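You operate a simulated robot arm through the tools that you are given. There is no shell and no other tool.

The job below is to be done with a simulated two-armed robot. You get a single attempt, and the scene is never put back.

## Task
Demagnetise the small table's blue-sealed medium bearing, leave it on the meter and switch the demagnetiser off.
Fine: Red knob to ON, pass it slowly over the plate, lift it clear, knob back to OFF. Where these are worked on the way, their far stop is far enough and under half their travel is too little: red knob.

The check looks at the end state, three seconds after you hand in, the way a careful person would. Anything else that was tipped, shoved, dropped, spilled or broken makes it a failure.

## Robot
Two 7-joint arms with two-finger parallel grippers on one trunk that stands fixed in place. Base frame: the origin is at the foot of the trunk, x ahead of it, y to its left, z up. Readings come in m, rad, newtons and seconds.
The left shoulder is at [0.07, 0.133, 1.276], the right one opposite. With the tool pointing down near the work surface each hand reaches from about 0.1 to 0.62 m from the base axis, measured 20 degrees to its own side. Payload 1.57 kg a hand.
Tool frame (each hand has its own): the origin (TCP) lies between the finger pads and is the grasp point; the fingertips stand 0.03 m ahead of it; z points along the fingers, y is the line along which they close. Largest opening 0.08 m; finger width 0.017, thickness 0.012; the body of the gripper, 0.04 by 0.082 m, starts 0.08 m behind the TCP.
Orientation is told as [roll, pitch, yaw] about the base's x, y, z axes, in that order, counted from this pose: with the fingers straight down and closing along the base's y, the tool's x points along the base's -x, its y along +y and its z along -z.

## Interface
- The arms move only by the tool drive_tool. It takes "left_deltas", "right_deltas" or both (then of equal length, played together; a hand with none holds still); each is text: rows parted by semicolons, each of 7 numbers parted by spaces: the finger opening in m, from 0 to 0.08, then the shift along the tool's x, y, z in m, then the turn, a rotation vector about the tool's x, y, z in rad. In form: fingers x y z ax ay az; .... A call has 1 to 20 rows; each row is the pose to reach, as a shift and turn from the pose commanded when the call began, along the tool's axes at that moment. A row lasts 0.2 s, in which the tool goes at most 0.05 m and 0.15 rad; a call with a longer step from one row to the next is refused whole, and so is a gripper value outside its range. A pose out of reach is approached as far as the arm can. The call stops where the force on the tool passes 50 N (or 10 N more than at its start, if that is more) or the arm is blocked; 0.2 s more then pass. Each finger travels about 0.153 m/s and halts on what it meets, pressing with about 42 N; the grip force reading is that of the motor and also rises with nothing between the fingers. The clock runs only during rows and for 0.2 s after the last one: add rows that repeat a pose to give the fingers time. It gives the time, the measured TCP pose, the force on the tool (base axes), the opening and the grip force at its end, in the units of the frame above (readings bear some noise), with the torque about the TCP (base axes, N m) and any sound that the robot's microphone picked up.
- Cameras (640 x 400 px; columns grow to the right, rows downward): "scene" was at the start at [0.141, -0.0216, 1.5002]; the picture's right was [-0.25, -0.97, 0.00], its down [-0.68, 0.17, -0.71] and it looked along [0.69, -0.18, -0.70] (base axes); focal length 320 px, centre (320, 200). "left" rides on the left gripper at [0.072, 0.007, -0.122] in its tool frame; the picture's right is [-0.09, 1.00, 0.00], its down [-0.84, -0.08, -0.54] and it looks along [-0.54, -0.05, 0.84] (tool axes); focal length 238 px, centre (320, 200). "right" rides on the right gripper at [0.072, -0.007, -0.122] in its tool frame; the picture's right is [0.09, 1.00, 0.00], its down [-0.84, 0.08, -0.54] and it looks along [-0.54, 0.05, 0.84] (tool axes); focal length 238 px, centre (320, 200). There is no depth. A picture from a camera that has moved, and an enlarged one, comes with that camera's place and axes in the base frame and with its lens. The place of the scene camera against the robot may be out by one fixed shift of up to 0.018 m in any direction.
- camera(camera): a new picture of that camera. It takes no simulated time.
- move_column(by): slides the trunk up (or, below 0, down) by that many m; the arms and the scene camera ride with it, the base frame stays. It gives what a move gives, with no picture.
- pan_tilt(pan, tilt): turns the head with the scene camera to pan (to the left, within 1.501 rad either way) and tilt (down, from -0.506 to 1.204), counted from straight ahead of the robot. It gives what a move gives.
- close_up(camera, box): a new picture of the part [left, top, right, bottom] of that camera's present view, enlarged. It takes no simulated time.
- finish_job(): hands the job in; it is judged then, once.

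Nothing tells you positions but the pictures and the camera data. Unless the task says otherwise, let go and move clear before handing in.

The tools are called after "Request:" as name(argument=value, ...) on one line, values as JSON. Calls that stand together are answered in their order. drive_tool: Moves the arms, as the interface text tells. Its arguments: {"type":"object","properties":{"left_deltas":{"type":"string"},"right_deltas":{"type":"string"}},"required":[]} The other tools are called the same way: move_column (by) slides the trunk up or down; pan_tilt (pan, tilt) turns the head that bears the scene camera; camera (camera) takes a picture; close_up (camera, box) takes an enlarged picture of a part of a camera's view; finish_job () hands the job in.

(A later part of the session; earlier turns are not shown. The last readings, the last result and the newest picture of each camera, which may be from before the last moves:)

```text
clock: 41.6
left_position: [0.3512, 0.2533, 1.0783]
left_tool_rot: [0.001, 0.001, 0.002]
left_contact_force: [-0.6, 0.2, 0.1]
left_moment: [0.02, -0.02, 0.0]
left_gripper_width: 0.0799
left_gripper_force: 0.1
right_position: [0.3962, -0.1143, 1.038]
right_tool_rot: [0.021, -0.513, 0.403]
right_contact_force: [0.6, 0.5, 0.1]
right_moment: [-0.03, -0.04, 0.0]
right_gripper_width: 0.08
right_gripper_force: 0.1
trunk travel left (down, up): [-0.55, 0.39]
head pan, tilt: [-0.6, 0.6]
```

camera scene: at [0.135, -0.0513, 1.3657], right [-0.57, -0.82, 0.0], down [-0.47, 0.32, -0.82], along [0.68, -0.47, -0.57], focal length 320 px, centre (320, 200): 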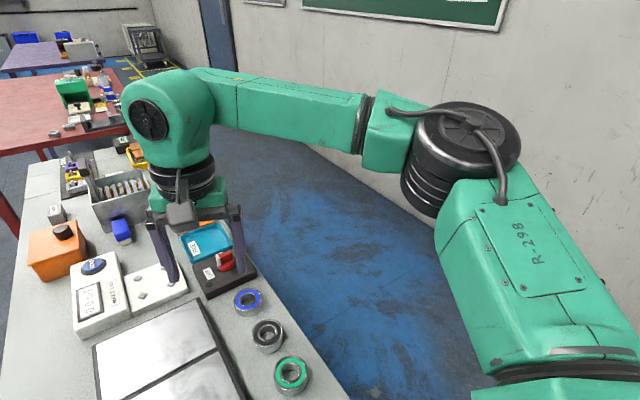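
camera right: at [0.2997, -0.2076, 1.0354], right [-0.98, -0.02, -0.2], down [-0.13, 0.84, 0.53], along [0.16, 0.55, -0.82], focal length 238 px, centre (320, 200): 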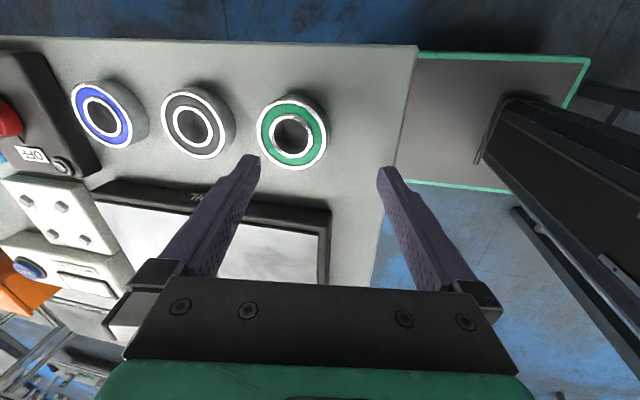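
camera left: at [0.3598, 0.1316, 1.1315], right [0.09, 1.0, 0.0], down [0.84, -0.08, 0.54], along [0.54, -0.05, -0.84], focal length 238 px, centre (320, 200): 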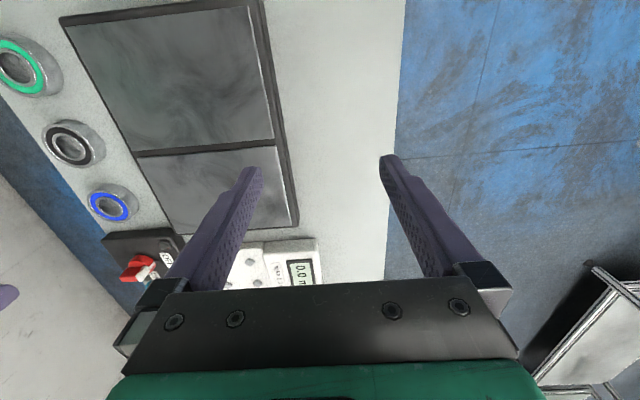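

Request:
drive_tool(right_deltas="0.08 -0.0294 -0.0128 0.0275 0 0 0; 0.08 -0.0588 -0.0257 0.055 0 0 0; 0.08 -0.0881 -0.0386 0.0825 0 0 0; 0.08 -0.1175 -0.0514 0.11 0 0 0")

Request:
camera(camera="right")

Request:
camera(camera="scene")

```text
clock: 42.6
left_position: [0.354, 0.2527, 1.0785]
left_tool_rot: [0.0, 0.002, 0.001]
left_contact_force: [-0.6, 0.6, -0.4]
left_moment: [0.01, 0.01, 0.0]
left_gripper_width: 0.08
left_gripper_force: 0.0
right_position: [0.5617, -0.099, 0.9995]
right_tool_rot: [0.024, -0.515, 0.399]
right_contact_force: [0.0, 0.3, -0.5]
right_moment: [0.03, -0.02, 0.0]
right_gripper_width: 0.0798
right_gripper_force: 0.1
trunk travel left (down, up): [-0.55, 0.39]
head pan, tilt: [-0.6, 0.6]
```

```text
taken
camera right: at [0.453, -0.1532, 1.0704], right [-0.47, 0.88, -0.03], down [0.4, 0.24, 0.88], along [0.79, 0.41, -0.47], focal length 238 px, centre (320, 200)
```

right: 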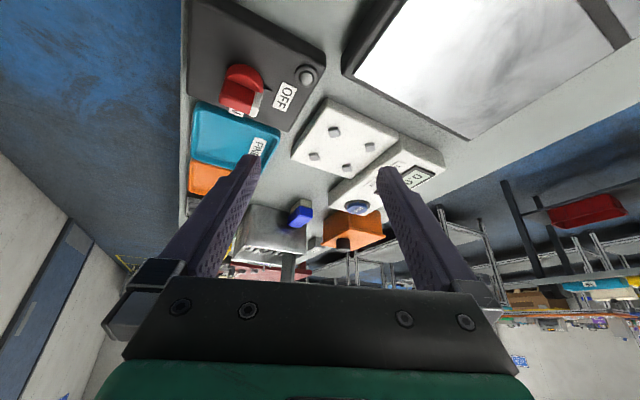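

```text
taken
camera scene: at [0.1382, -0.0514, 1.2153], right [-0.56, -0.83, 0.0], down [-0.47, 0.32, -0.82], along [0.68, -0.47, -0.57], focal length 320 px, centre (320, 200)
```

scene: 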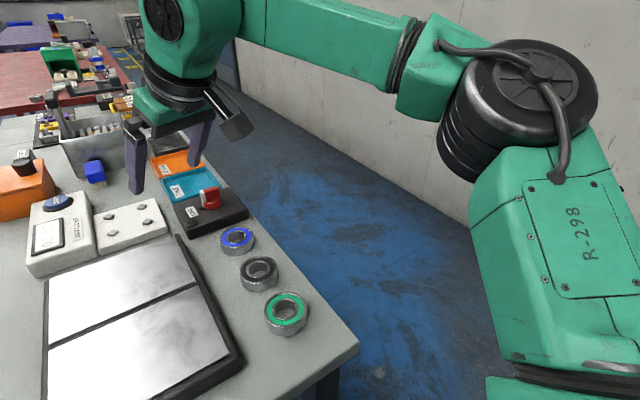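

With the tilt the hand now reaches this far. I'll test on toward a point over the meter pad at the same height.

Request:
drive_tool(right_deltas="0.08 -0.026 0.0123 0.0147 0 0 0; 0.08 -0.052 0.0247 0.0293 0 0 0; 0.08 -0.078 0.037 0.044 0 0 0")

Request:
camera(camera="right")

```text
clock: 43.4
left_position: [0.3503, 0.2529, 1.0798]
left_tool_rot: [-0.001, 0.0, 0.003]
left_contact_force: [-0.4, -0.2, 0.0]
left_moment: [0.03, -0.02, -0.03]
left_gripper_width: 0.08
left_gripper_force: 0.2
right_position: [0.5636, -0.0805, 0.9768]
right_tool_rot: [0.021, -0.515, 0.399]
right_contact_force: [-1.8, -0.5, -0.2]
right_moment: [0.03, -0.01, 0.02]
right_gripper_width: 0.0802
right_gripper_force: 0.1
right hand out of reach, approached as far as the arm can: row 1, 2, 3
trunk travel left (down, up): [-0.55, 0.39]
head pan, tilt: [-0.6, 0.6]
```

```text
taken
camera right: at [0.4549, -0.1357, 1.0471], right [-0.47, 0.88, -0.03], down [0.4, 0.24, 0.89], along [0.79, 0.41, -0.46], focal length 238 px, centre (320, 200)
```

right: 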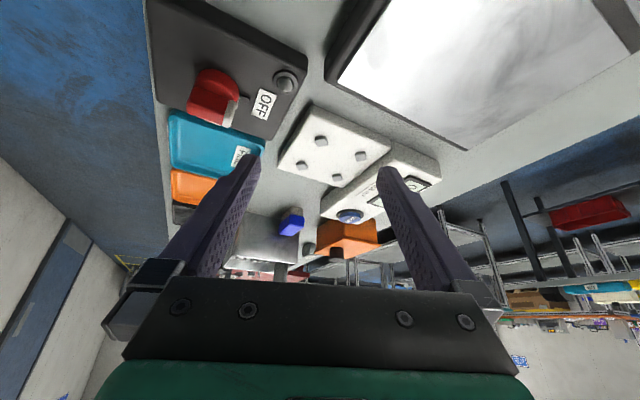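

The limit at this tilt is around (0.56, -0.08). I'll back off a little, tilt further and test again at height.

Request:
drive_tool(right_deltas="0.08 0.02 0 -0.03 0 0 0; 0.08 0.02 0 -0.03 0 -0.14 0; 0.08 0.02 0 -0.03 0 -0.28 0; 0.08 0.02 0 -0.03 0 -0.42 0")

```text
clock: 44.4
left_position: [0.3505, 0.252, 1.0811]
left_tool_rot: [-0.001, 0.001, 0.001]
left_contact_force: [0.0, 0.1, -0.7]
left_moment: [0.0, 0.01, -0.02]
left_gripper_width: 0.08
left_gripper_force: 0.0
right_position: [0.5379, -0.0959, 0.9925]
right_tool_rot: [0.034, -0.935, 0.383]
right_contact_force: [-0.7, 0.0, 0.4]
right_moment: [-0.03, -0.05, 0.03]
right_gripper_width: 0.08
right_gripper_force: 0.1
trunk travel left (down, up): [-0.55, 0.39]
head pan, tilt: [-0.6, 0.6]
```

Request:
drive_tool(right_deltas="0.08 -0.0183 0.0081 0.0247 0 0 0; 0.08 -0.0365 0.0162 0.0495 0 0 0; 0.08 -0.0548 0.0243 0.0742 0 0 0; 0.08 -0.0731 0.0324 0.099 0 0 0")

Request:
camera(camera="scene")

Request:
camera(camera="right")

```text
clock: 45.4
left_position: [0.3502, 0.2514, 1.0792]
left_tool_rot: [-0.001, -0.001, 0.001]
left_contact_force: [-0.2, -0.6, 0.3]
left_moment: [-0.03, -0.02, 0.0]
left_gripper_width: 0.0802
left_gripper_force: 0.0
right_position: [0.6205, -0.0353, 0.9902]
right_tool_rot: [0.033, -0.936, 0.381]
right_contact_force: [-0.6, 0.1, 0.8]
right_moment: [0.03, -0.02, 0.0]
right_gripper_width: 0.0798
right_gripper_force: 0.1
right hand out of reach, approached as far as the arm can: row 4
trunk travel left (down, up): [-0.55, 0.39]
head pan, tilt: [-0.6, 0.6]
```

```text
taken
camera scene: at [0.1345, -0.0516, 1.2158], right [-0.57, -0.82, 0.0], down [-0.47, 0.32, -0.83], along [0.68, -0.47, -0.56], focal length 320 px, centre (320, 200)
```

scene: 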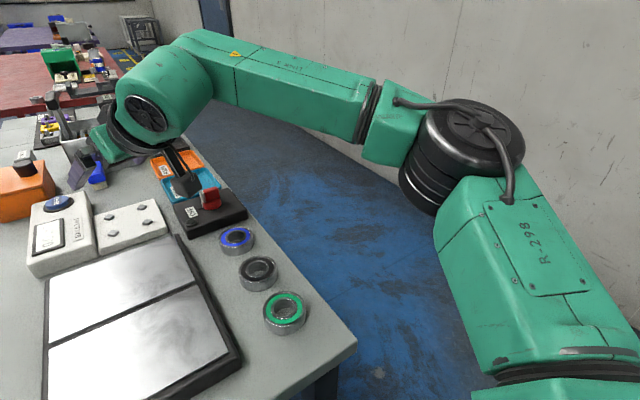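

```text
taken
camera right: at [0.4948, -0.0958, 1.0045], right [-0.45, 0.89, -0.06], down [0.03, 0.08, 1.0], along [0.89, 0.44, -0.06], focal length 238 px, centre (320, 200)
```

right: 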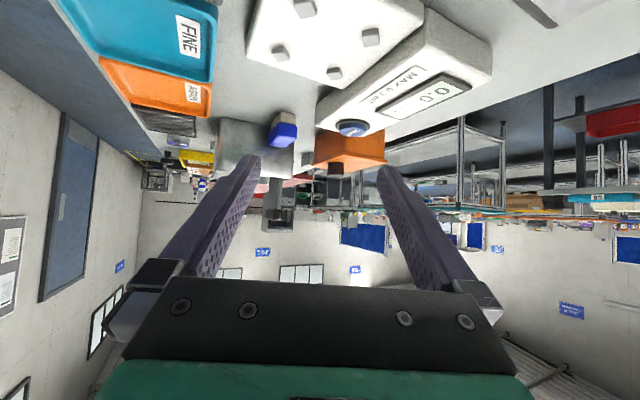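

With about 0.93 rad of tilt the fingertips get over the pad, so placing there is feasible. I'll do the knob first: back off to just behind it with a milder tilt and take a close look.

Request:
drive_tool(right_deltas="0.08 0.0147 -0.0197 -0.0325 0 0 0; 0.08 0.0294 -0.0393 -0.065 0 0 0; 0.08 0.0441 -0.059 -0.0975 0 0 0; 0.08 0.0588 -0.0786 -0.13 0 0 0; 0.08 0.0588 -0.0786 -0.13 0 0.12 0; 0.08 0.0588 -0.0786 -0.13 0 0.24 0; 0.08 0.0588 -0.0786 -0.13 0 0.336 0")

Request:
drive_tool(right_deltas="0.08 0 0 0 0.0715 0 0.1045; 0.08 0 0 0 0.143 0 0.209; 0.08 0 0 0 0.2146 0 0.3136")

Request:
camera(camera="right")

Request:
camera(camera="scene")

```text
clock: 47.0
left_position: [0.3517, 0.2528, 1.0791]
left_tool_rot: [-0.001, 0.003, 0.002]
left_contact_force: [0.5, -0.3, -0.7]
left_moment: [0.01, 0.03, -0.01]
left_gripper_width: 0.0801
left_gripper_force: 0.2
right_position: [0.5257, -0.162, 1.0174]
right_tool_rot: [0.024, -0.595, 0.396]
right_contact_force: [-0.9, 0.8, -0.1]
right_moment: [0.01, 0.02, 0.02]
right_gripper_width: 0.08
right_gripper_force: 0.0
trunk travel left (down, up): [-0.55, 0.39]
head pan, tilt: [-0.6, 0.6]
```

```text
clock: 47.8
left_position: [0.351, 0.2545, 1.0799]
left_tool_rot: [-0.001, 0.001, 0.002]
left_contact_force: [-0.2, 0.4, 1.3]
left_moment: [-0.01, 0.02, 0.05]
left_gripper_width: 0.0798
left_gripper_force: 0.0
right_position: [0.5259, -0.1644, 1.019]
right_tool_rot: [0.021, -0.595, 0.016]
right_contact_force: [-0.7, 1.1, -0.4]
right_moment: [-0.04, -0.01, 0.0]
right_gripper_width: 0.0799
right_gripper_force: 0.0
trunk travel left (down, up): [-0.55, 0.39]
head pan, tilt: [-0.6, 0.6]
```

```text
taken
camera right: at [0.3981, -0.173, 1.0795], right [-0.1, 0.99, -0.03], down [0.39, 0.07, 0.92], along [0.92, 0.08, -0.39], focal length 238 px, centre (320, 200)
```

right: 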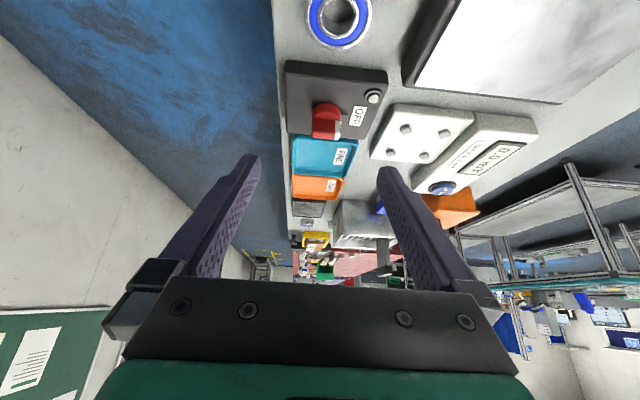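

```text
taken
camera scene: at [0.1347, -0.0505, 1.2158], right [-0.56, -0.83, 0.0], down [-0.47, 0.32, -0.83], along [0.68, -0.47, -0.56], focal length 320 px, centre (320, 200)
```

scene: 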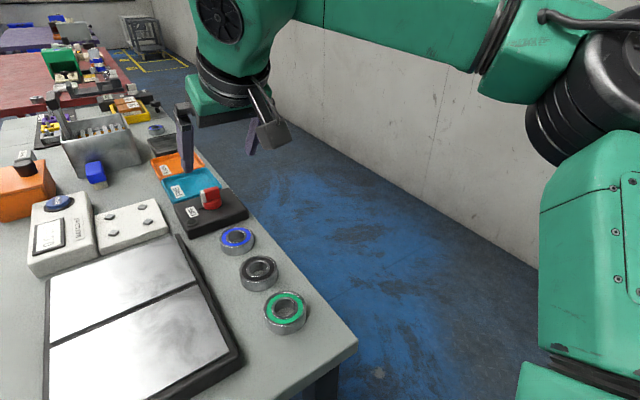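

Request:
close_up(camera="right", box=[270, 50, 400, 150])

Request:
close_up(camera="scene", box=[90, 160, 290, 290])

```text
4.00 times, centred on (335, 100) of right
camera zoom: at [0.3981, -0.173, 1.0795], right [-0.1, 0.99, -0.03], down [0.39, 0.07, 0.92], along [0.92, 0.08, -0.39], focal length 953 px, centre (260, 600)
```

zoom: 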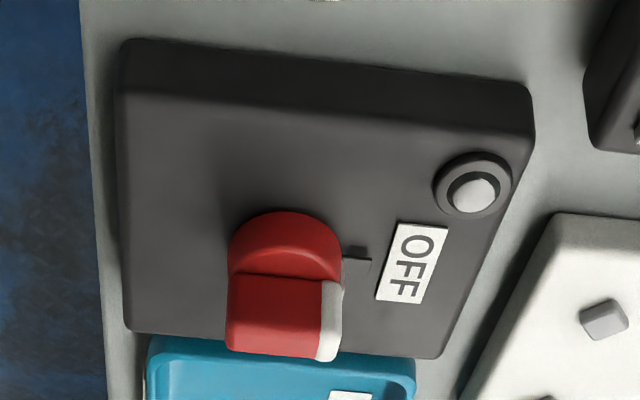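

```text
3.08 times, centred on (190, 225) of scene
camera zoom: at [0.1347, -0.0505, 1.2158], right [-0.56, -0.83, 0.0], down [-0.47, 0.32, -0.83], along [0.68, -0.47, -0.56], focal length 986 px, centre (720, 123)
```

zoom: 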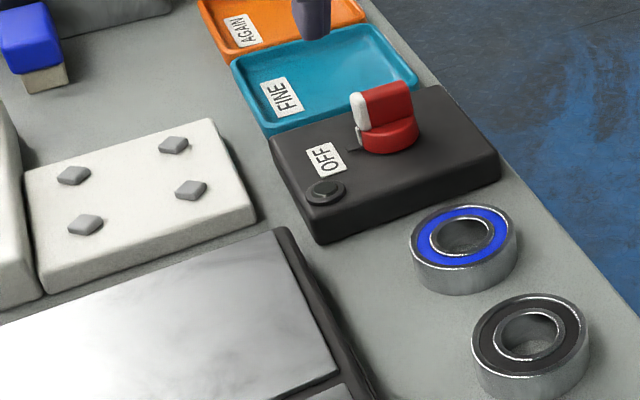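

The knob's disc is centred near (0.606, -0.152), and a 30 mm blade stands on it up to about z 0.92. I'll close the fingers, tilt to 0.75 rad and set the tips just behind the blade's white end.

Request:
drive_tool(right_deltas="0 0 0 0 0 -0.08 0; 0 0 0 0 0 -0.155 0; 0 0 0 0 0 -0.155 0")

Request:
drive_tool(right_deltas="0 0.0124 0.006 0.0203 0 0 0; 0 0.0248 0.012 0.0405 0 0 0; 0 0.0371 0.018 0.0608 0 0 0; 0 0.0495 0.024 0.081 0 0 0")

Request:
camera(camera="right")

Request:
camera(camera="scene")

```text
clock: 48.6
left_position: [0.3506, 0.2529, 1.0789]
left_tool_rot: [0.001, -0.001, 0.002]
left_contact_force: [-0.1, -0.2, 0.5]
left_moment: [-0.01, 0.03, 0.01]
left_gripper_width: 0.0804
left_gripper_force: 0.1
right_position: [0.526, -0.163, 1.0183]
right_tool_rot: [0.024, -0.747, 0.014]
right_contact_force: [-0.2, 0.2, 0.2]
right_moment: [-0.01, 0.03, 0.05]
right_gripper_width: 0.0
right_gripper_force: 21.9
trunk travel left (down, up): [-0.55, 0.39]
head pan, tilt: [-0.6, 0.6]
```

```text
clock: 49.6
left_position: [0.3519, 0.2537, 1.0782]
left_tool_rot: [-0.001, -0.001, 0.001]
left_contact_force: [-0.6, 0.3, 0.0]
left_moment: [0.03, 0.01, 0.02]
left_gripper_width: 0.0796
left_gripper_force: 0.0
right_position: [0.5433, -0.138, 0.9261]
right_tool_rot: [0.025, -0.746, 0.013]
right_contact_force: [0.3, 0.5, -0.4]
right_moment: [0.01, 0.02, 0.01]
right_gripper_width: 0.0
right_gripper_force: 21.6
trunk travel left (down, up): [-0.55, 0.39]
head pan, tilt: [-0.6, 0.6]
```

```text
taken
camera right: at [0.4087, -0.1477, 0.9663], right [-0.1, 0.99, -0.05], down [0.24, 0.07, 0.97], along [0.96, 0.08, -0.25], focal length 238 px, centre (320, 200)
```

right: 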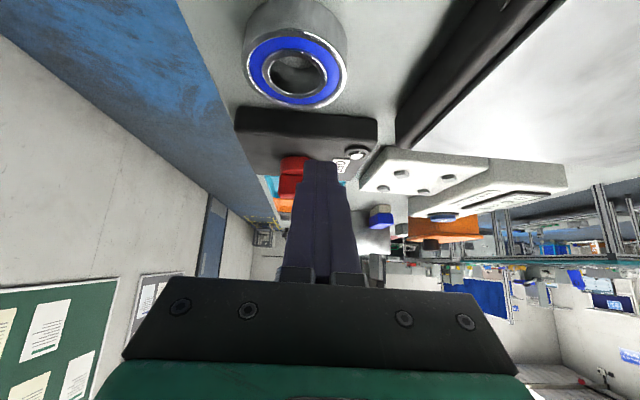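

```text
taken
camera scene: at [0.1356, -0.0509, 1.2157], right [-0.56, -0.83, 0.0], down [-0.47, 0.32, -0.82], along [0.68, -0.47, -0.57], focal length 320 px, centre (320, 200)
```

scene: 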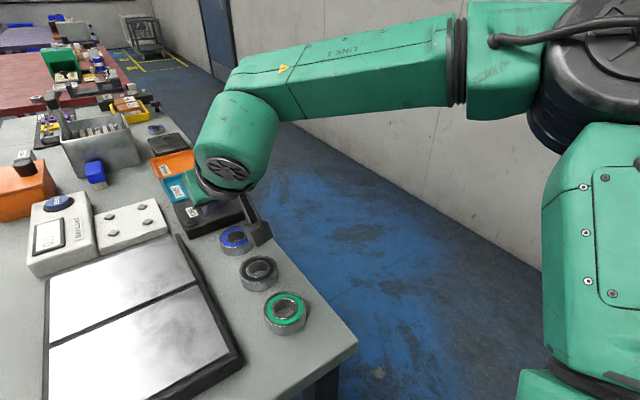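

Request:
close_up(camera="right", box=[230, 90, 400, 220])

Request:
close_up(camera="scene", box=[150, 160, 300, 260])

```text
3.08 times, centred on (315, 155) of right
camera zoom: at [0.4087, -0.1477, 0.9663], right [-0.1, 0.99, -0.05], down [0.24, 0.07, 0.97], along [0.96, 0.08, -0.25], focal length 733 px, centre (335, 338)
```

zoom: 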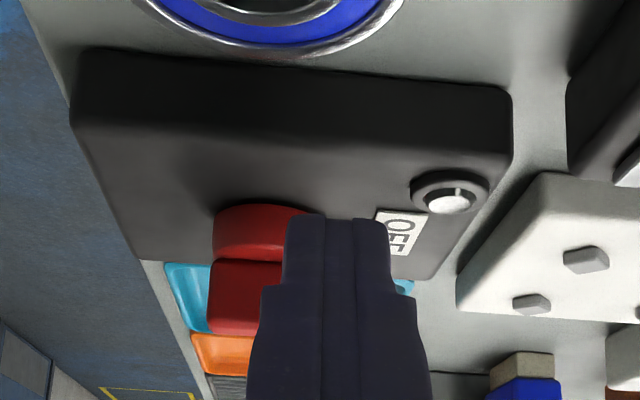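

```text
4.00 times, centred on (225, 210) of scene
camera zoom: at [0.1356, -0.0509, 1.2157], right [-0.56, -0.83, 0.0], down [-0.47, 0.32, -0.82], along [0.68, -0.47, -0.57], focal length 1281 px, centre (700, 160)
```

zoom: 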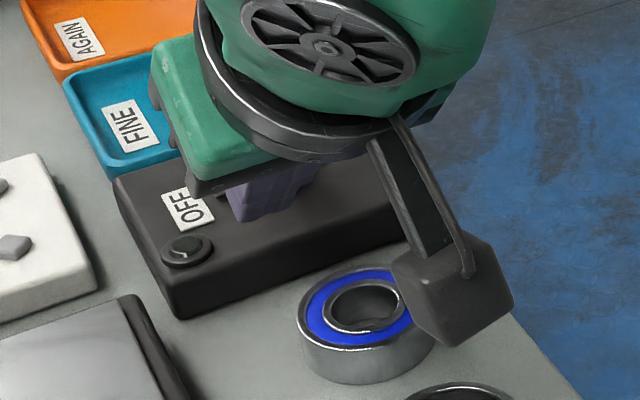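

The blade spans y -0.167 to -0.137 and z 0.893 to 0.916. I'll shift a bit toward its white end and close in.

Request:
drive_tool(right_deltas="0 -0.0085 0.0087 0.0092 0 0 0; 0 -0.0171 0.0087 0.0184 0 0 0")

Request:
close_up(camera="right", box=[230, 90, 400, 220])

```text
clock: 50.2
left_position: [0.3528, 0.2516, 1.0791]
left_tool_rot: [-0.002, 0.0, 0.002]
left_contact_force: [0.8, 0.2, 0.4]
left_moment: [-0.01, 0.0, -0.01]
left_gripper_width: 0.0801
left_gripper_force: 0.1
right_position: [0.5688, -0.1281, 0.9244]
right_tool_rot: [0.023, -0.747, 0.014]
right_contact_force: [0.4, -0.5, -0.3]
right_moment: [0.01, -0.03, 0.01]
right_gripper_width: 0.0
right_gripper_force: 21.9
trunk travel left (down, up): [-0.55, 0.39]
head pan, tilt: [-0.6, 0.6]
```

```text
3.08 times, centred on (315, 155) of right
camera zoom: at [0.434, -0.1386, 0.965], right [-0.1, 0.99, -0.04], down [0.24, 0.07, 0.97], along [0.96, 0.08, -0.25], focal length 733 px, centre (335, 338)
```

zoom: 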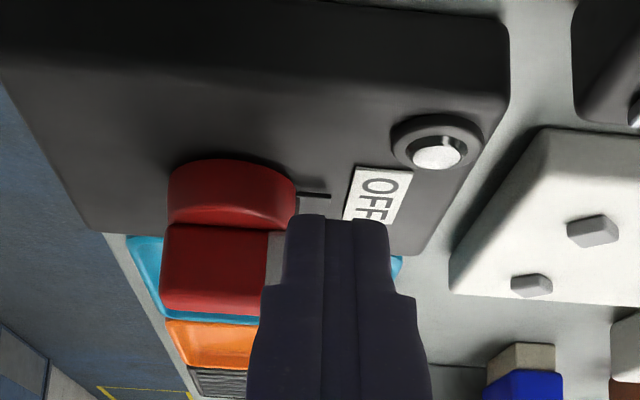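

The tips now overlap the white end by a few millimetres. I'll start the push along the first part of the arc and then check.

Request:
drive_tool(right_deltas="0 -0.0041 -0.0017 0.0038 0 0 0; 0 -0.0065 -0.0012 0.006 0 0 0; 0 -0.0087 -0.0008 0.008 0 0 0; 0 -0.0109 -0.0015 0.0101 0 0 0")

Request:
close_up(camera="right", box=[230, 90, 400, 220])

```text
clock: 51.2
left_position: [0.3516, 0.2535, 1.0797]
left_tool_rot: [0.001, 0.001, 0.001]
left_contact_force: [0.2, -1.4, 0.1]
left_moment: [0.02, 0.04, 0.04]
left_gripper_width: 0.0801
left_gripper_force: 0.2
right_position: [0.5832, -0.1287, 0.9249]
right_tool_rot: [0.023, -0.748, 0.015]
right_contact_force: [-0.2, 0.4, 0.5]
right_moment: [0.05, -0.04, 0.04]
right_gripper_width: 0.0
right_gripper_force: 21.6
trunk travel left (down, up): [-0.55, 0.39]
head pan, tilt: [-0.6, 0.6]
```

```text
3.08 times, centred on (315, 155) of right
camera zoom: at [0.448, -0.1389, 0.9646], right [-0.1, 0.99, -0.05], down [0.24, 0.07, 0.97], along [0.97, 0.08, -0.25], focal length 733 px, centre (335, 338)
```

zoom: 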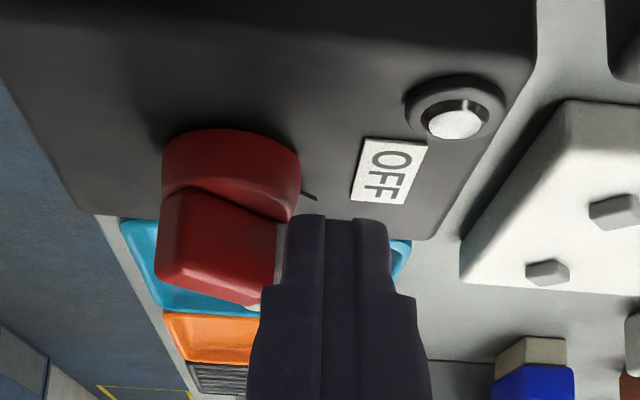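

The knob is turning, by about 20° so far, and its axis is a little farther than I assumed. I'll continue along the arc.

Request:
drive_tool(right_deltas="0 -0.0025 0 0.0023 0 0 0; 0 -0.0048 -0.0008 0.0044 0 0 0; 0 -0.0068 -0.0023 0.0062 0 0 0; 0 -0.0084 -0.0046 0.0078 0 0 0")

Request:
close_up(camera="right", box=[230, 90, 400, 220])

```text
clock: 52.2
left_position: [0.3528, 0.2531, 1.0798]
left_tool_rot: [0.0, 0.0, 0.002]
left_contact_force: [-0.2, -0.8, 0.3]
left_moment: [-0.01, 0.01, 0.06]
left_gripper_width: 0.0799
left_gripper_force: 0.0
right_position: [0.5948, -0.1328, 0.9242]
right_tool_rot: [0.021, -0.747, 0.016]
right_contact_force: [-0.7, 0.0, 0.1]
right_moment: [0.01, 0.03, 0.03]
right_gripper_width: 0.0
right_gripper_force: 21.5
trunk travel left (down, up): [-0.55, 0.39]
head pan, tilt: [-0.6, 0.6]
```

```text
3.08 times, centred on (315, 155) of right
camera zoom: at [0.4601, -0.1425, 0.964], right [-0.1, 0.99, -0.05], down [0.24, 0.07, 0.97], along [0.97, 0.08, -0.25], focal length 733 px, centre (335, 338)
```

zoom: 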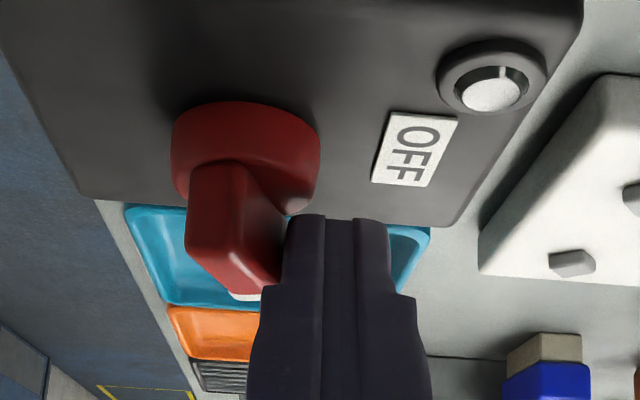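

Request:
drive_tool(right_deltas="0 -0.0012 -0.0026 0.0011 0 0 0; 0 -0.0012 -0.005 0.0011 0 0 0; 0 -0.0012 -0.0075 0.0011 0 0 0; 0 -0.0012 -0.01 0.0011 0 0 0")

Request:
close_up(camera="right", box=[230, 90, 400, 220])

```text
clock: 53.2
left_position: [0.3513, 0.2567, 1.0793]
left_tool_rot: [-0.006, 0.001, 0.0]
left_contact_force: [1.0, -0.7, -0.6]
left_moment: [0.02, -0.02, 0.0]
left_gripper_width: 0.0798
left_gripper_force: 0.0
right_position: [0.5975, -0.1375, 0.925]
right_tool_rot: [0.019, -0.748, 0.021]
right_contact_force: [1.7, 18.5, 1.0]
right_moment: [0.23, -0.02, 0.2]
right_gripper_width: 0.0004
right_gripper_force: 21.9
trunk travel left (down, up): [-0.55, 0.39]
head pan, tilt: [-0.6, 0.6]
```

```text
3.08 times, centred on (315, 155) of right
camera zoom: at [0.4624, -0.1475, 0.9643], right [-0.1, 0.99, -0.05], down [0.24, 0.07, 0.97], along [0.96, 0.09, -0.25], focal length 733 px, centre (335, 338)
```

zoom: 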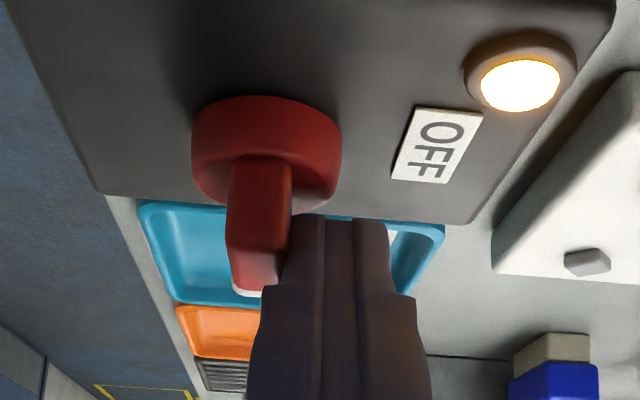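

The lamp is lit and the knob is against its ON stop. I'll back away from it, then up and out, and turn to the blue bearing.

Request:
drive_tool(right_deltas="0 0 0.01 0 0 0 0; 0 0 0.02 0 0 0 0; 0 0.005 0.02 -0.03 0 0 0; 0 0.01 0.015 -0.075 0 0 0; 0 0.02 0.01 -0.12 0 0 0; 0 0.04 0.005 -0.16 0 0 0")

Request:
camera(camera="right")

Request:
camera(camera="scene")

```text
clock: 54.6
left_position: [0.3497, 0.2524, 1.08]
left_tool_rot: [-0.001, -0.001, 0.001]
left_contact_force: [-0.3, 0.1, 0.0]
left_moment: [0.02, 0.01, 0.0]
left_gripper_width: 0.0801
left_gripper_force: 0.0
right_position: [0.4566, -0.1432, 1.0132]
right_tool_rot: [0.024, -0.749, 0.013]
right_contact_force: [0.5, -0.1, 0.6]
right_moment: [0.0, -0.02, 0.03]
right_gripper_width: 0.0002
right_gripper_force: 21.4
trunk travel left (down, up): [-0.55, 0.39]
head pan, tilt: [-0.6, 0.6]
```

```text
taken
camera right: at [0.3214, -0.1531, 1.0531], right [-0.1, 0.99, -0.04], down [0.24, 0.07, 0.97], along [0.97, 0.08, -0.25], focal length 238 px, centre (320, 200)
```

right: 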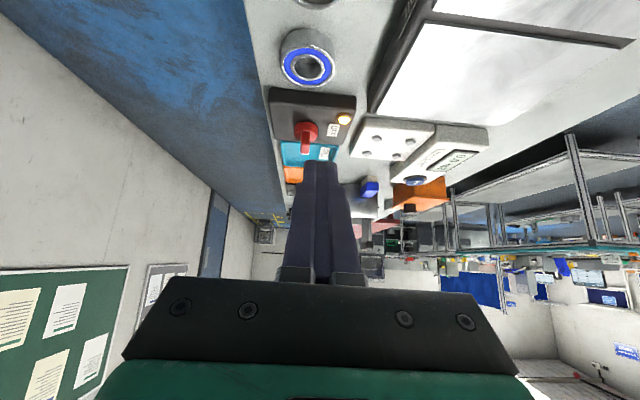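

```text
taken
camera scene: at [0.1328, -0.052, 1.2159], right [-0.56, -0.83, 0.0], down [-0.46, 0.32, -0.83], along [0.68, -0.47, -0.56], focal length 320 px, centre (320, 200)
```

scene: 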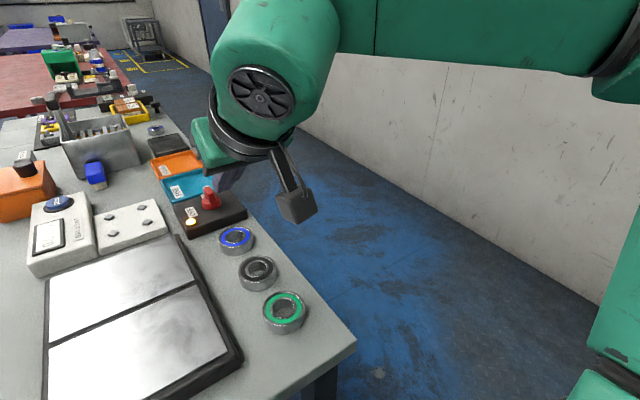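

Request:
close_up(camera="right", box=[250, 20, 370, 110])

Request:
close_up(camera="scene", box=[170, 180, 320, 280])

```text
4.44 times, centred on (310, 65) of right
camera zoom: at [0.3214, -0.1531, 1.0531], right [-0.1, 0.99, -0.04], down [0.24, 0.07, 0.97], along [0.97, 0.08, -0.25], focal length 1059 px, centre (364, 800)
```

zoom: 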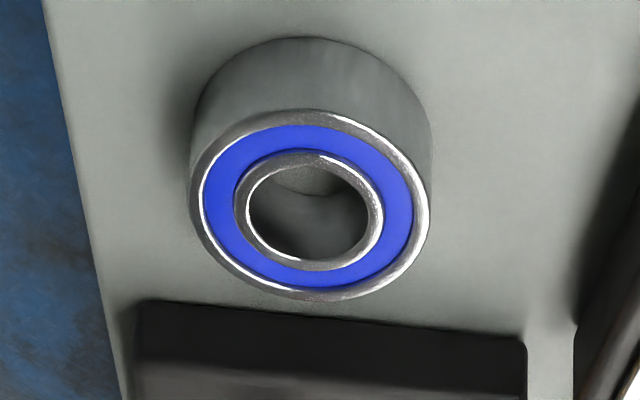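

```text
4.00 times, centred on (245, 230) of scene
camera zoom: at [0.1328, -0.052, 1.2159], right [-0.56, -0.83, 0.0], down [-0.46, 0.32, -0.83], along [0.68, -0.47, -0.56], focal length 1281 px, centre (620, 80)
```

zoom: 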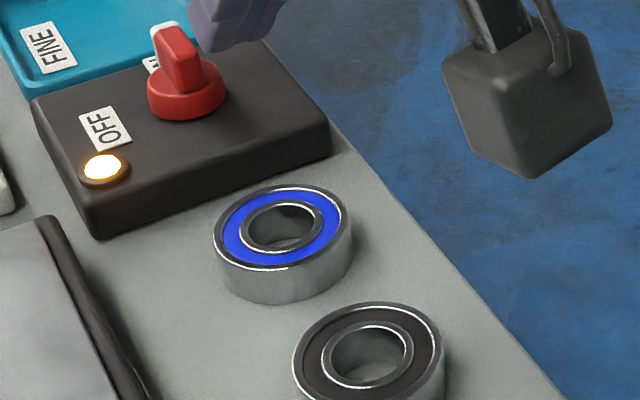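

The bearing is centred at (0.5065, -0.1545), 50 mm wide, from z 0.861 to 0.878. I'll orient the hand for a tilted grasp that can also be used at the pad: tilt 0.935, yaw 0.6, fingers open.

Request:
drive_tool(right_deltas="0.02 0 0 0 -0.1 0 -0.1075; 0.05 0 0 0 -0.2 0 -0.215; 0.08 0 0 0 -0.3 0 -0.3225; 0.08 0 0 0 -0.4 0 -0.43")

Request:
drive_tool(right_deltas="0.08 0 0 0 0 -0.1 0; 0.08 0 0 0 0 -0.186 0; 0.08 0 0 0 0 -0.186 0")

Request:
camera(camera="right")

```text
clock: 55.6
left_position: [0.3537, 0.2519, 1.0792]
left_tool_rot: [0.001, 0.001, 0.003]
left_contact_force: [0.7, -0.1, -0.4]
left_moment: [-0.01, 0.02, -0.01]
left_gripper_width: 0.0798
left_gripper_force: 0.1
right_position: [0.4571, -0.1336, 1.0102]
right_tool_rot: [0.012, -0.747, 0.595]
right_contact_force: [-0.1, 0.5, 0.0]
right_moment: [0.0, 0.01, -0.01]
right_gripper_width: 0.0802
right_gripper_force: 0.2
right hand out of reach, approached as far as the arm can: row 4
trunk travel left (down, up): [-0.55, 0.39]
head pan, tilt: [-0.6, 0.6]
```

```text
clock: 56.4
left_position: [0.3513, 0.2536, 1.0789]
left_tool_rot: [0.0, -0.001, 0.002]
left_contact_force: [0.6, 0.2, 0.3]
left_moment: [0.01, 0.02, 0.01]
left_gripper_width: 0.0801
left_gripper_force: 0.1
right_position: [0.4557, -0.1311, 1.0117]
right_tool_rot: [0.026, -0.943, 0.595]
right_contact_force: [0.7, -0.3, 0.6]
right_moment: [0.04, 0.02, 0.0]
right_gripper_width: 0.0799
right_gripper_force: 0.1
trunk travel left (down, up): [-0.55, 0.39]
head pan, tilt: [-0.6, 0.6]
```

```text
taken
camera right: at [0.3449, -0.2171, 1.0253], right [-0.62, 0.78, -0.06], down [0.01, 0.08, 1.0], along [0.78, 0.62, -0.06], focal length 238 px, centre (320, 200)
```

right: 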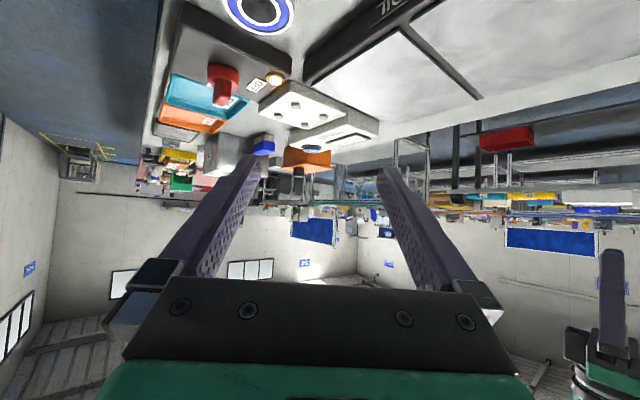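

I'll ease the yaw back to about 0.45, away from the wrist limit, then move over the bearing.

Request:
drive_tool(right_deltas="0.08 0 0 0 0.0605 0 0.044; 0.08 0 0 0 0.121 0 0.088; 0.08 0 0 0 0.121 0 0.088")

```text
clock: 57.2
left_position: [0.3502, 0.2533, 1.079]
left_tool_rot: [-0.001, 0.0, 0.003]
left_contact_force: [0.6, 0.9, -0.1]
left_moment: [0.03, -0.04, -0.02]
left_gripper_width: 0.0801
left_gripper_force: 0.2
right_position: [0.4561, -0.1326, 1.0125]
right_tool_rot: [0.026, -0.94, 0.446]
right_contact_force: [-0.9, -0.6, -0.6]
right_moment: [-0.02, 0.0, 0.01]
right_gripper_width: 0.08
right_gripper_force: 0.0
trunk travel left (down, up): [-0.55, 0.39]
head pan, tilt: [-0.6, 0.6]
```

Request:
drive_tool(right_deltas="0.08 0.0154 -0.0209 0.0235 0 0 0; 0.08 0.0307 -0.0417 0.047 0 0 0")

Request:
camera(camera="right")

Request:
close_up(camera="scene", box=[170, 160, 350, 280])

```text
clock: 57.8
left_position: [0.3524, 0.2522, 1.0782]
left_tool_rot: [0.0, 0.0, 0.001]
left_contact_force: [0.0, 1.1, -0.9]
left_moment: [-0.04, 0.0, 0.0]
left_gripper_width: 0.08
left_gripper_force: 0.1
right_position: [0.4933, -0.1611, 0.9572]
right_tool_rot: [0.024, -0.941, 0.445]
right_contact_force: [0.1, -0.3, 0.5]
right_moment: [0.01, 0.0, -0.01]
right_gripper_width: 0.08
right_gripper_force: 0.1
trunk travel left (down, up): [-0.55, 0.39]
head pan, tilt: [-0.6, 0.6]
```

```text
taken
camera right: at [0.3712, -0.228, 0.9708], right [-0.5, 0.87, -0.06], down [0.02, 0.08, 1.0], along [0.87, 0.5, -0.06], focal length 238 px, centre (320, 200)
```

right: 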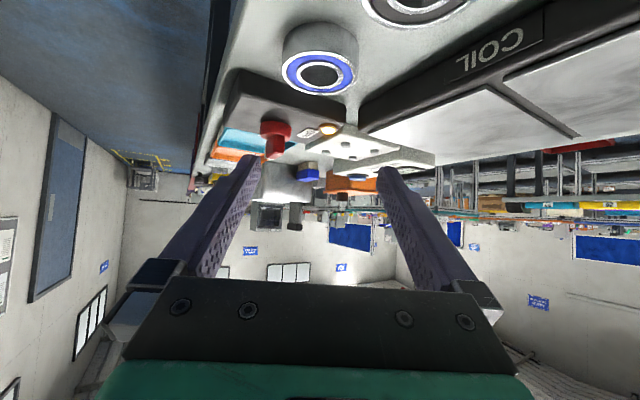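

```text
3.33 times, centred on (260, 220) of scene
camera zoom: at [0.1355, -0.0516, 1.2156], right [-0.56, -0.83, 0.0], down [-0.47, 0.32, -0.82], along [0.68, -0.47, -0.57], focal length 1068 px, centre (520, 133)
```

zoom: 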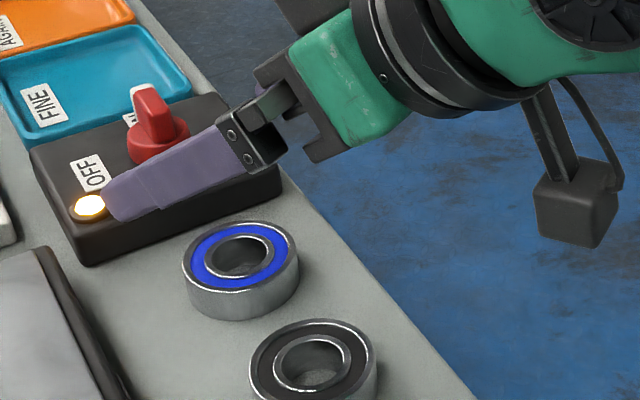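

The estimate agrees: the bearing is at about (0.506, -0.155). I'll descend partway with the fingers straddling it.

Request:
drive_tool(right_deltas="0.08 0.0142 -0.0002 0.0096 0 0 0; 0.08 0.0284 -0.0004 0.0193 0 0 0; 0.08 0.0428 -0.0004 0.0291 0 0 0")

Request:
camera(camera="right")

Request:
close_up(camera="scene", box=[170, 160, 350, 280])

```text
clock: 58.6
left_position: [0.3515, 0.252, 1.0793]
left_tool_rot: [0.0, 0.001, 0.002]
left_contact_force: [0.1, -0.2, 0.3]
left_moment: [0.0, -0.01, 0.01]
left_gripper_width: 0.0801
left_gripper_force: 0.0
right_position: [0.4911, -0.1591, 0.9068]
right_tool_rot: [0.027, -0.941, 0.449]
right_contact_force: [0.4, 0.0, -0.3]
right_moment: [-0.03, 0.01, -0.01]
right_gripper_width: 0.08
right_gripper_force: 0.0
trunk travel left (down, up): [-0.55, 0.39]
head pan, tilt: [-0.6, 0.6]
```

```text
taken
camera right: at [0.3688, -0.2279, 0.9198], right [-0.5, 0.87, -0.06], down [0.02, 0.08, 1.0], along [0.87, 0.49, -0.06], focal length 238 px, centre (320, 200)
```

right: 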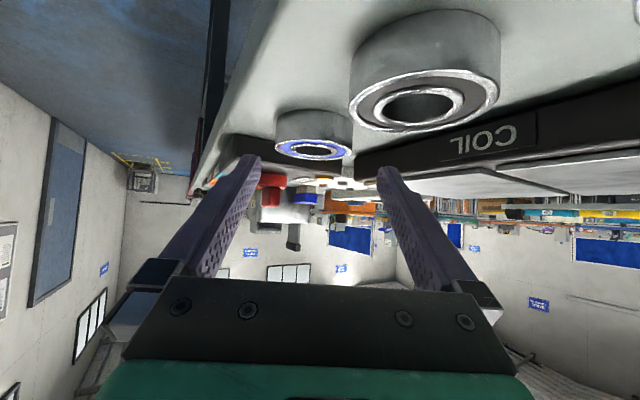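

```text
3.33 times, centred on (260, 220) of scene
camera zoom: at [0.1351, -0.0513, 1.2157], right [-0.56, -0.83, 0.0], down [-0.47, 0.32, -0.82], along [0.68, -0.47, -0.57], focal length 1068 px, centre (520, 133)
```

zoom: 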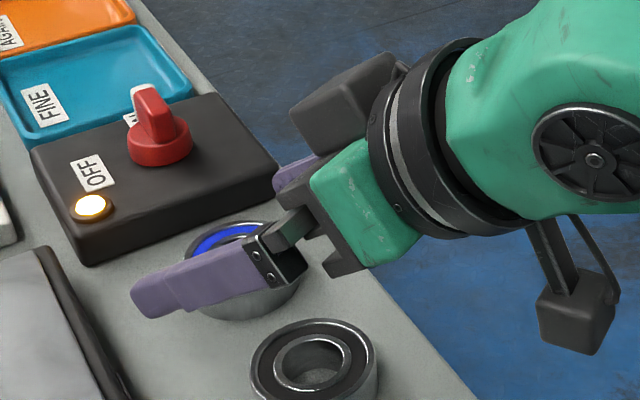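

The fingers straddle the bearing symmetrically. I'll descend the last 16 mm.

Request:
drive_tool(right_deltas="0.08 0.0069 -0.0012 0.0044 0 0 0; 0.08 0.0138 -0.0022 0.0088 0 0 0; 0.08 0.0138 -0.0022 0.0088 0 0 0")

Request:
camera(camera="right")

Request:
close_up(camera="scene", box=[170, 180, 320, 280])

```text
clock: 59.4
left_position: [0.3504, 0.2525, 1.0787]
left_tool_rot: [0.0, 0.0, 0.001]
left_contact_force: [0.2, -0.4, -0.8]
left_moment: [0.03, -0.03, 0.01]
left_gripper_width: 0.0799
left_gripper_force: 0.0
right_position: [0.4903, -0.1612, 0.8914]
right_tool_rot: [0.025, -0.943, 0.447]
right_contact_force: [0.9, -0.1, -0.6]
right_moment: [-0.02, 0.01, -0.01]
right_gripper_width: 0.0801
right_gripper_force: 0.1
trunk travel left (down, up): [-0.55, 0.39]
head pan, tilt: [-0.6, 0.6]
```

```text
taken
camera right: at [0.3682, -0.2299, 0.9037], right [-0.5, 0.87, -0.06], down [0.02, 0.08, 1.0], along [0.87, 0.49, -0.06], focal length 238 px, centre (320, 200)
```

right: 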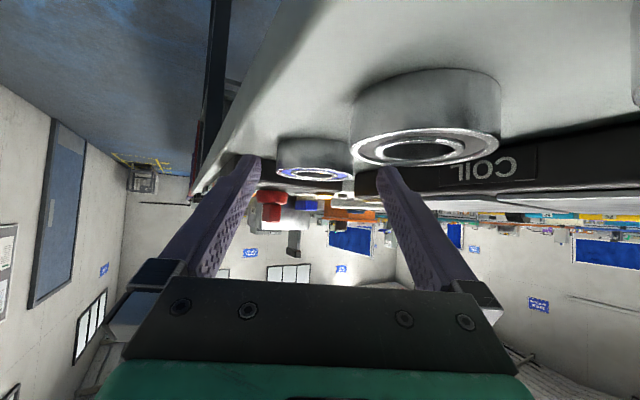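

```text
4.00 times, centred on (245, 230) of scene
camera zoom: at [0.1349, -0.0512, 1.2157], right [-0.56, -0.83, 0.0], down [-0.47, 0.32, -0.83], along [0.68, -0.47, -0.56], focal length 1281 px, centre (620, 80)
```

zoom: 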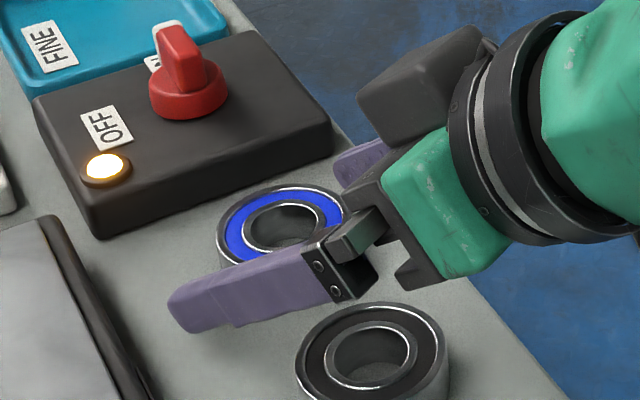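

It's lined up, so I'll close on the bearing.

Request:
drive_tool(right_deltas="0.06 0 0 0 0 0 0; 0.03 0 0 0 0 0 0; 0.03 0 0 0 0 0 0; 0.03 0 0 0 0 0 0")

Request:
camera(camera="right")

Request:
close_up(camera="scene", box=[170, 180, 320, 280])

```text
clock: 60.4
left_position: [0.3506, 0.2522, 1.0799]
left_tool_rot: [0.0, 0.0, 0.003]
left_contact_force: [-0.3, 0.0, 0.5]
left_moment: [0.0, -0.04, -0.01]
left_gripper_width: 0.0802
left_gripper_force: 0.0
right_position: [0.4902, -0.1619, 0.8906]
right_tool_rot: [0.026, -0.941, 0.447]
right_contact_force: [-1.1, 0.6, 0.0]
right_moment: [-0.03, 0.01, 0.02]
right_gripper_width: 0.0506
right_gripper_force: 41.8
trunk travel left (down, up): [-0.55, 0.39]
head pan, tilt: [-0.6, 0.6]
```

```text
taken
camera right: at [0.3682, -0.2299, 0.9038], right [-0.5, 0.87, -0.06], down [0.02, 0.08, 1.0], along [0.87, 0.49, -0.06], focal length 238 px, centre (320, 200)
```

right: 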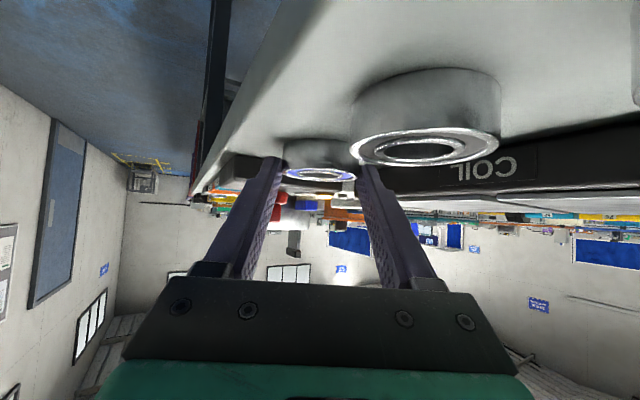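

```text
4.00 times, centred on (245, 230) of scene
camera zoom: at [0.1349, -0.0511, 1.2157], right [-0.56, -0.83, 0.0], down [-0.47, 0.32, -0.83], along [0.68, -0.47, -0.56], focal length 1281 px, centre (620, 80)
```

zoom: 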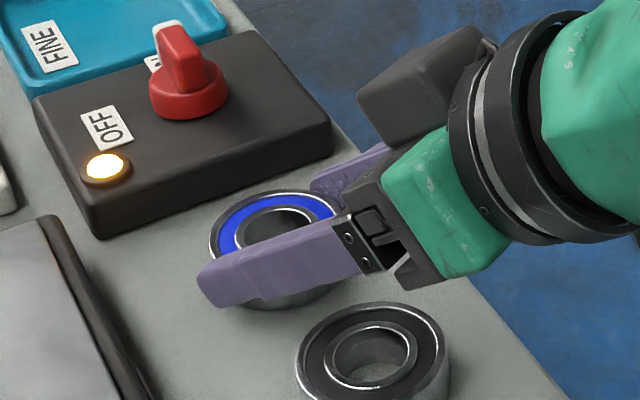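

Gripped at 50.6 mm. I'll lift it straight up.

Request:
drive_tool(right_deltas="0.03 -0.0081 0 -0.0059 0 0 0; 0.03 -0.0242 0 -0.0177 0 0 0; 0.03 -0.0485 0 -0.0353 0 0 0")

Request:
camera(camera="scene")

Request:
camera(camera="right")

```text
clock: 61.2
left_position: [0.3517, 0.2529, 1.079]
left_tool_rot: [0.0, 0.001, 0.001]
left_contact_force: [0.0, -0.3, -0.9]
left_moment: [-0.02, -0.02, -0.01]
left_gripper_width: 0.0799
left_gripper_force: 0.0
right_position: [0.4889, -0.1639, 0.9501]
right_tool_rot: [0.024, -0.94, 0.447]
right_contact_force: [0.2, 0.0, -1.5]
right_moment: [-0.02, 0.02, 0.01]
right_gripper_width: 0.0508
right_gripper_force: 41.8
trunk travel left (down, up): [-0.55, 0.39]
head pan, tilt: [-0.6, 0.6]
```

```text
taken
camera scene: at [0.1348, -0.051, 1.2157], right [-0.56, -0.83, 0.0], down [-0.47, 0.32, -0.83], along [0.68, -0.47, -0.56], focal length 320 px, centre (320, 200)
```

scene: 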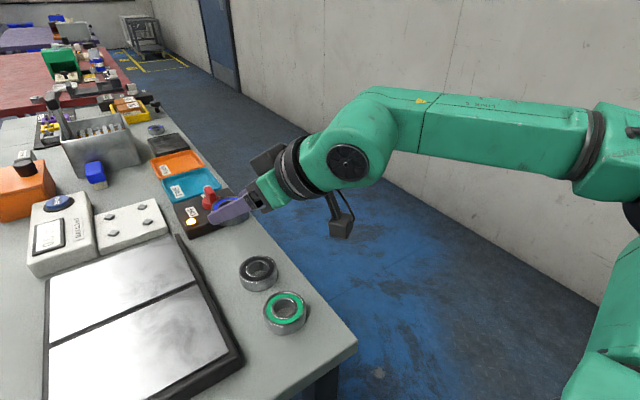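

```text
taken
camera right: at [0.3678, -0.2316, 0.9638], right [-0.5, 0.87, -0.06], down [0.02, 0.08, 1.0], along [0.87, 0.5, -0.06], focal length 238 px, centre (320, 200)
```

right: 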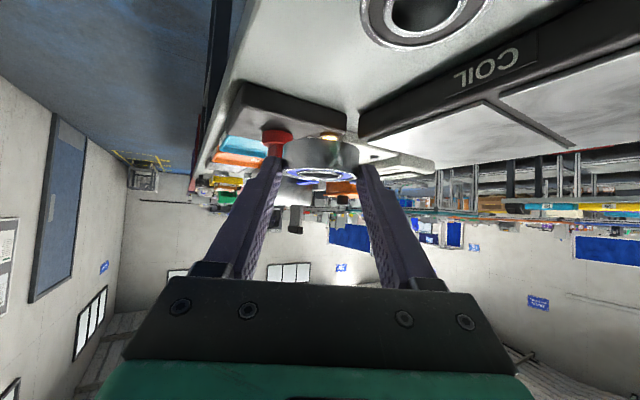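

The bearing is securely held. I'll check the plate height closely before passing over it.

Request:
close_up(camera="right", box=[340, 20, 640, 200])

Request:
pan_tilt(pan=0.0, tilt=0.7)

Request:
camera(camera="scene")

Request:
camera(camera="left")

```text
2.13 times, centred on (490, 110) of right
camera zoom: at [0.3678, -0.2316, 0.9638], right [-0.5, 0.87, -0.06], down [0.02, 0.08, 1.0], along [0.87, 0.5, -0.06], focal length 508 px, centre (-43, 392)
```

zoom: 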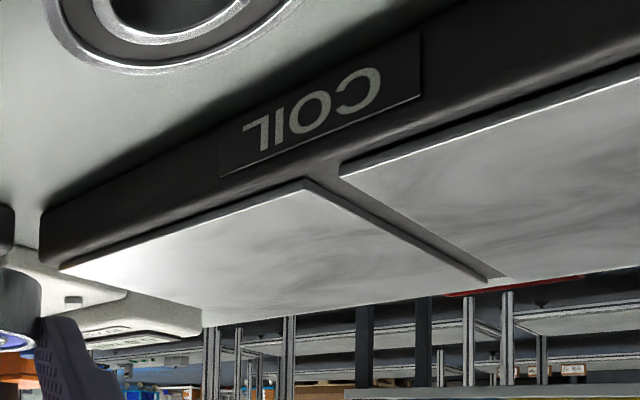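

```text
clock: 62.2
left_position: [0.3516, 0.2527, 1.0791]
left_tool_rot: [-0.001, -0.002, 0.002]
left_contact_force: [0.5, 0.5, 0.7]
left_moment: [0.01, 0.03, 0.01]
left_gripper_width: 0.0801
left_gripper_force: 0.0
right_position: [0.49, -0.1645, 0.9502]
right_tool_rot: [0.026, -0.941, 0.448]
right_contact_force: [0.7, 0.5, -1.2]
right_moment: [0.0, -0.02, 0.04]
right_gripper_width: 0.0508
right_gripper_force: 41.6
trunk travel left (down, up): [-0.55, 0.39]
head pan, tilt: [0.0, 0.7]
```

```text
taken
camera scene: at [0.1472, -0.0015, 1.2071], right [0.0, -1.0, 0.0], down [-0.64, 0.0, -0.76], along [0.76, 0.0, -0.64], focal length 320 px, centre (320, 200)
```

scene: 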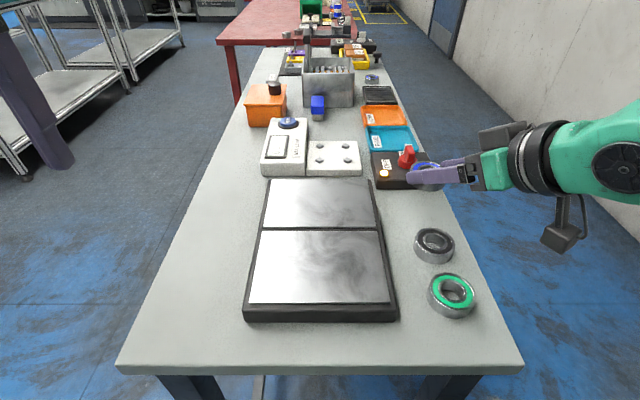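

```text
taken
camera left: at [0.279, 0.2597, 1.2019], right [0.09, 1.0, 0.0], down [0.84, -0.08, 0.54], along [0.54, -0.05, -0.84], focal length 238 px, centre (320, 200)
```

left: 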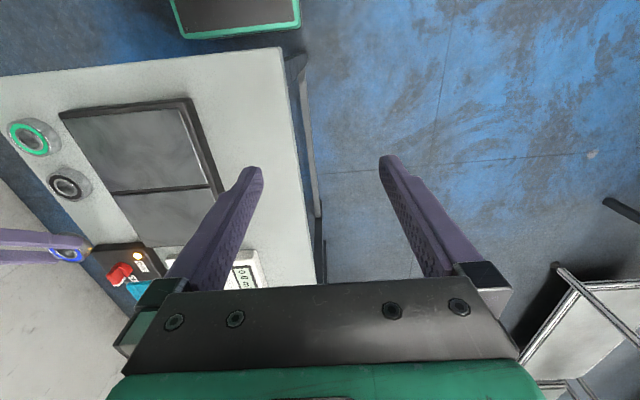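

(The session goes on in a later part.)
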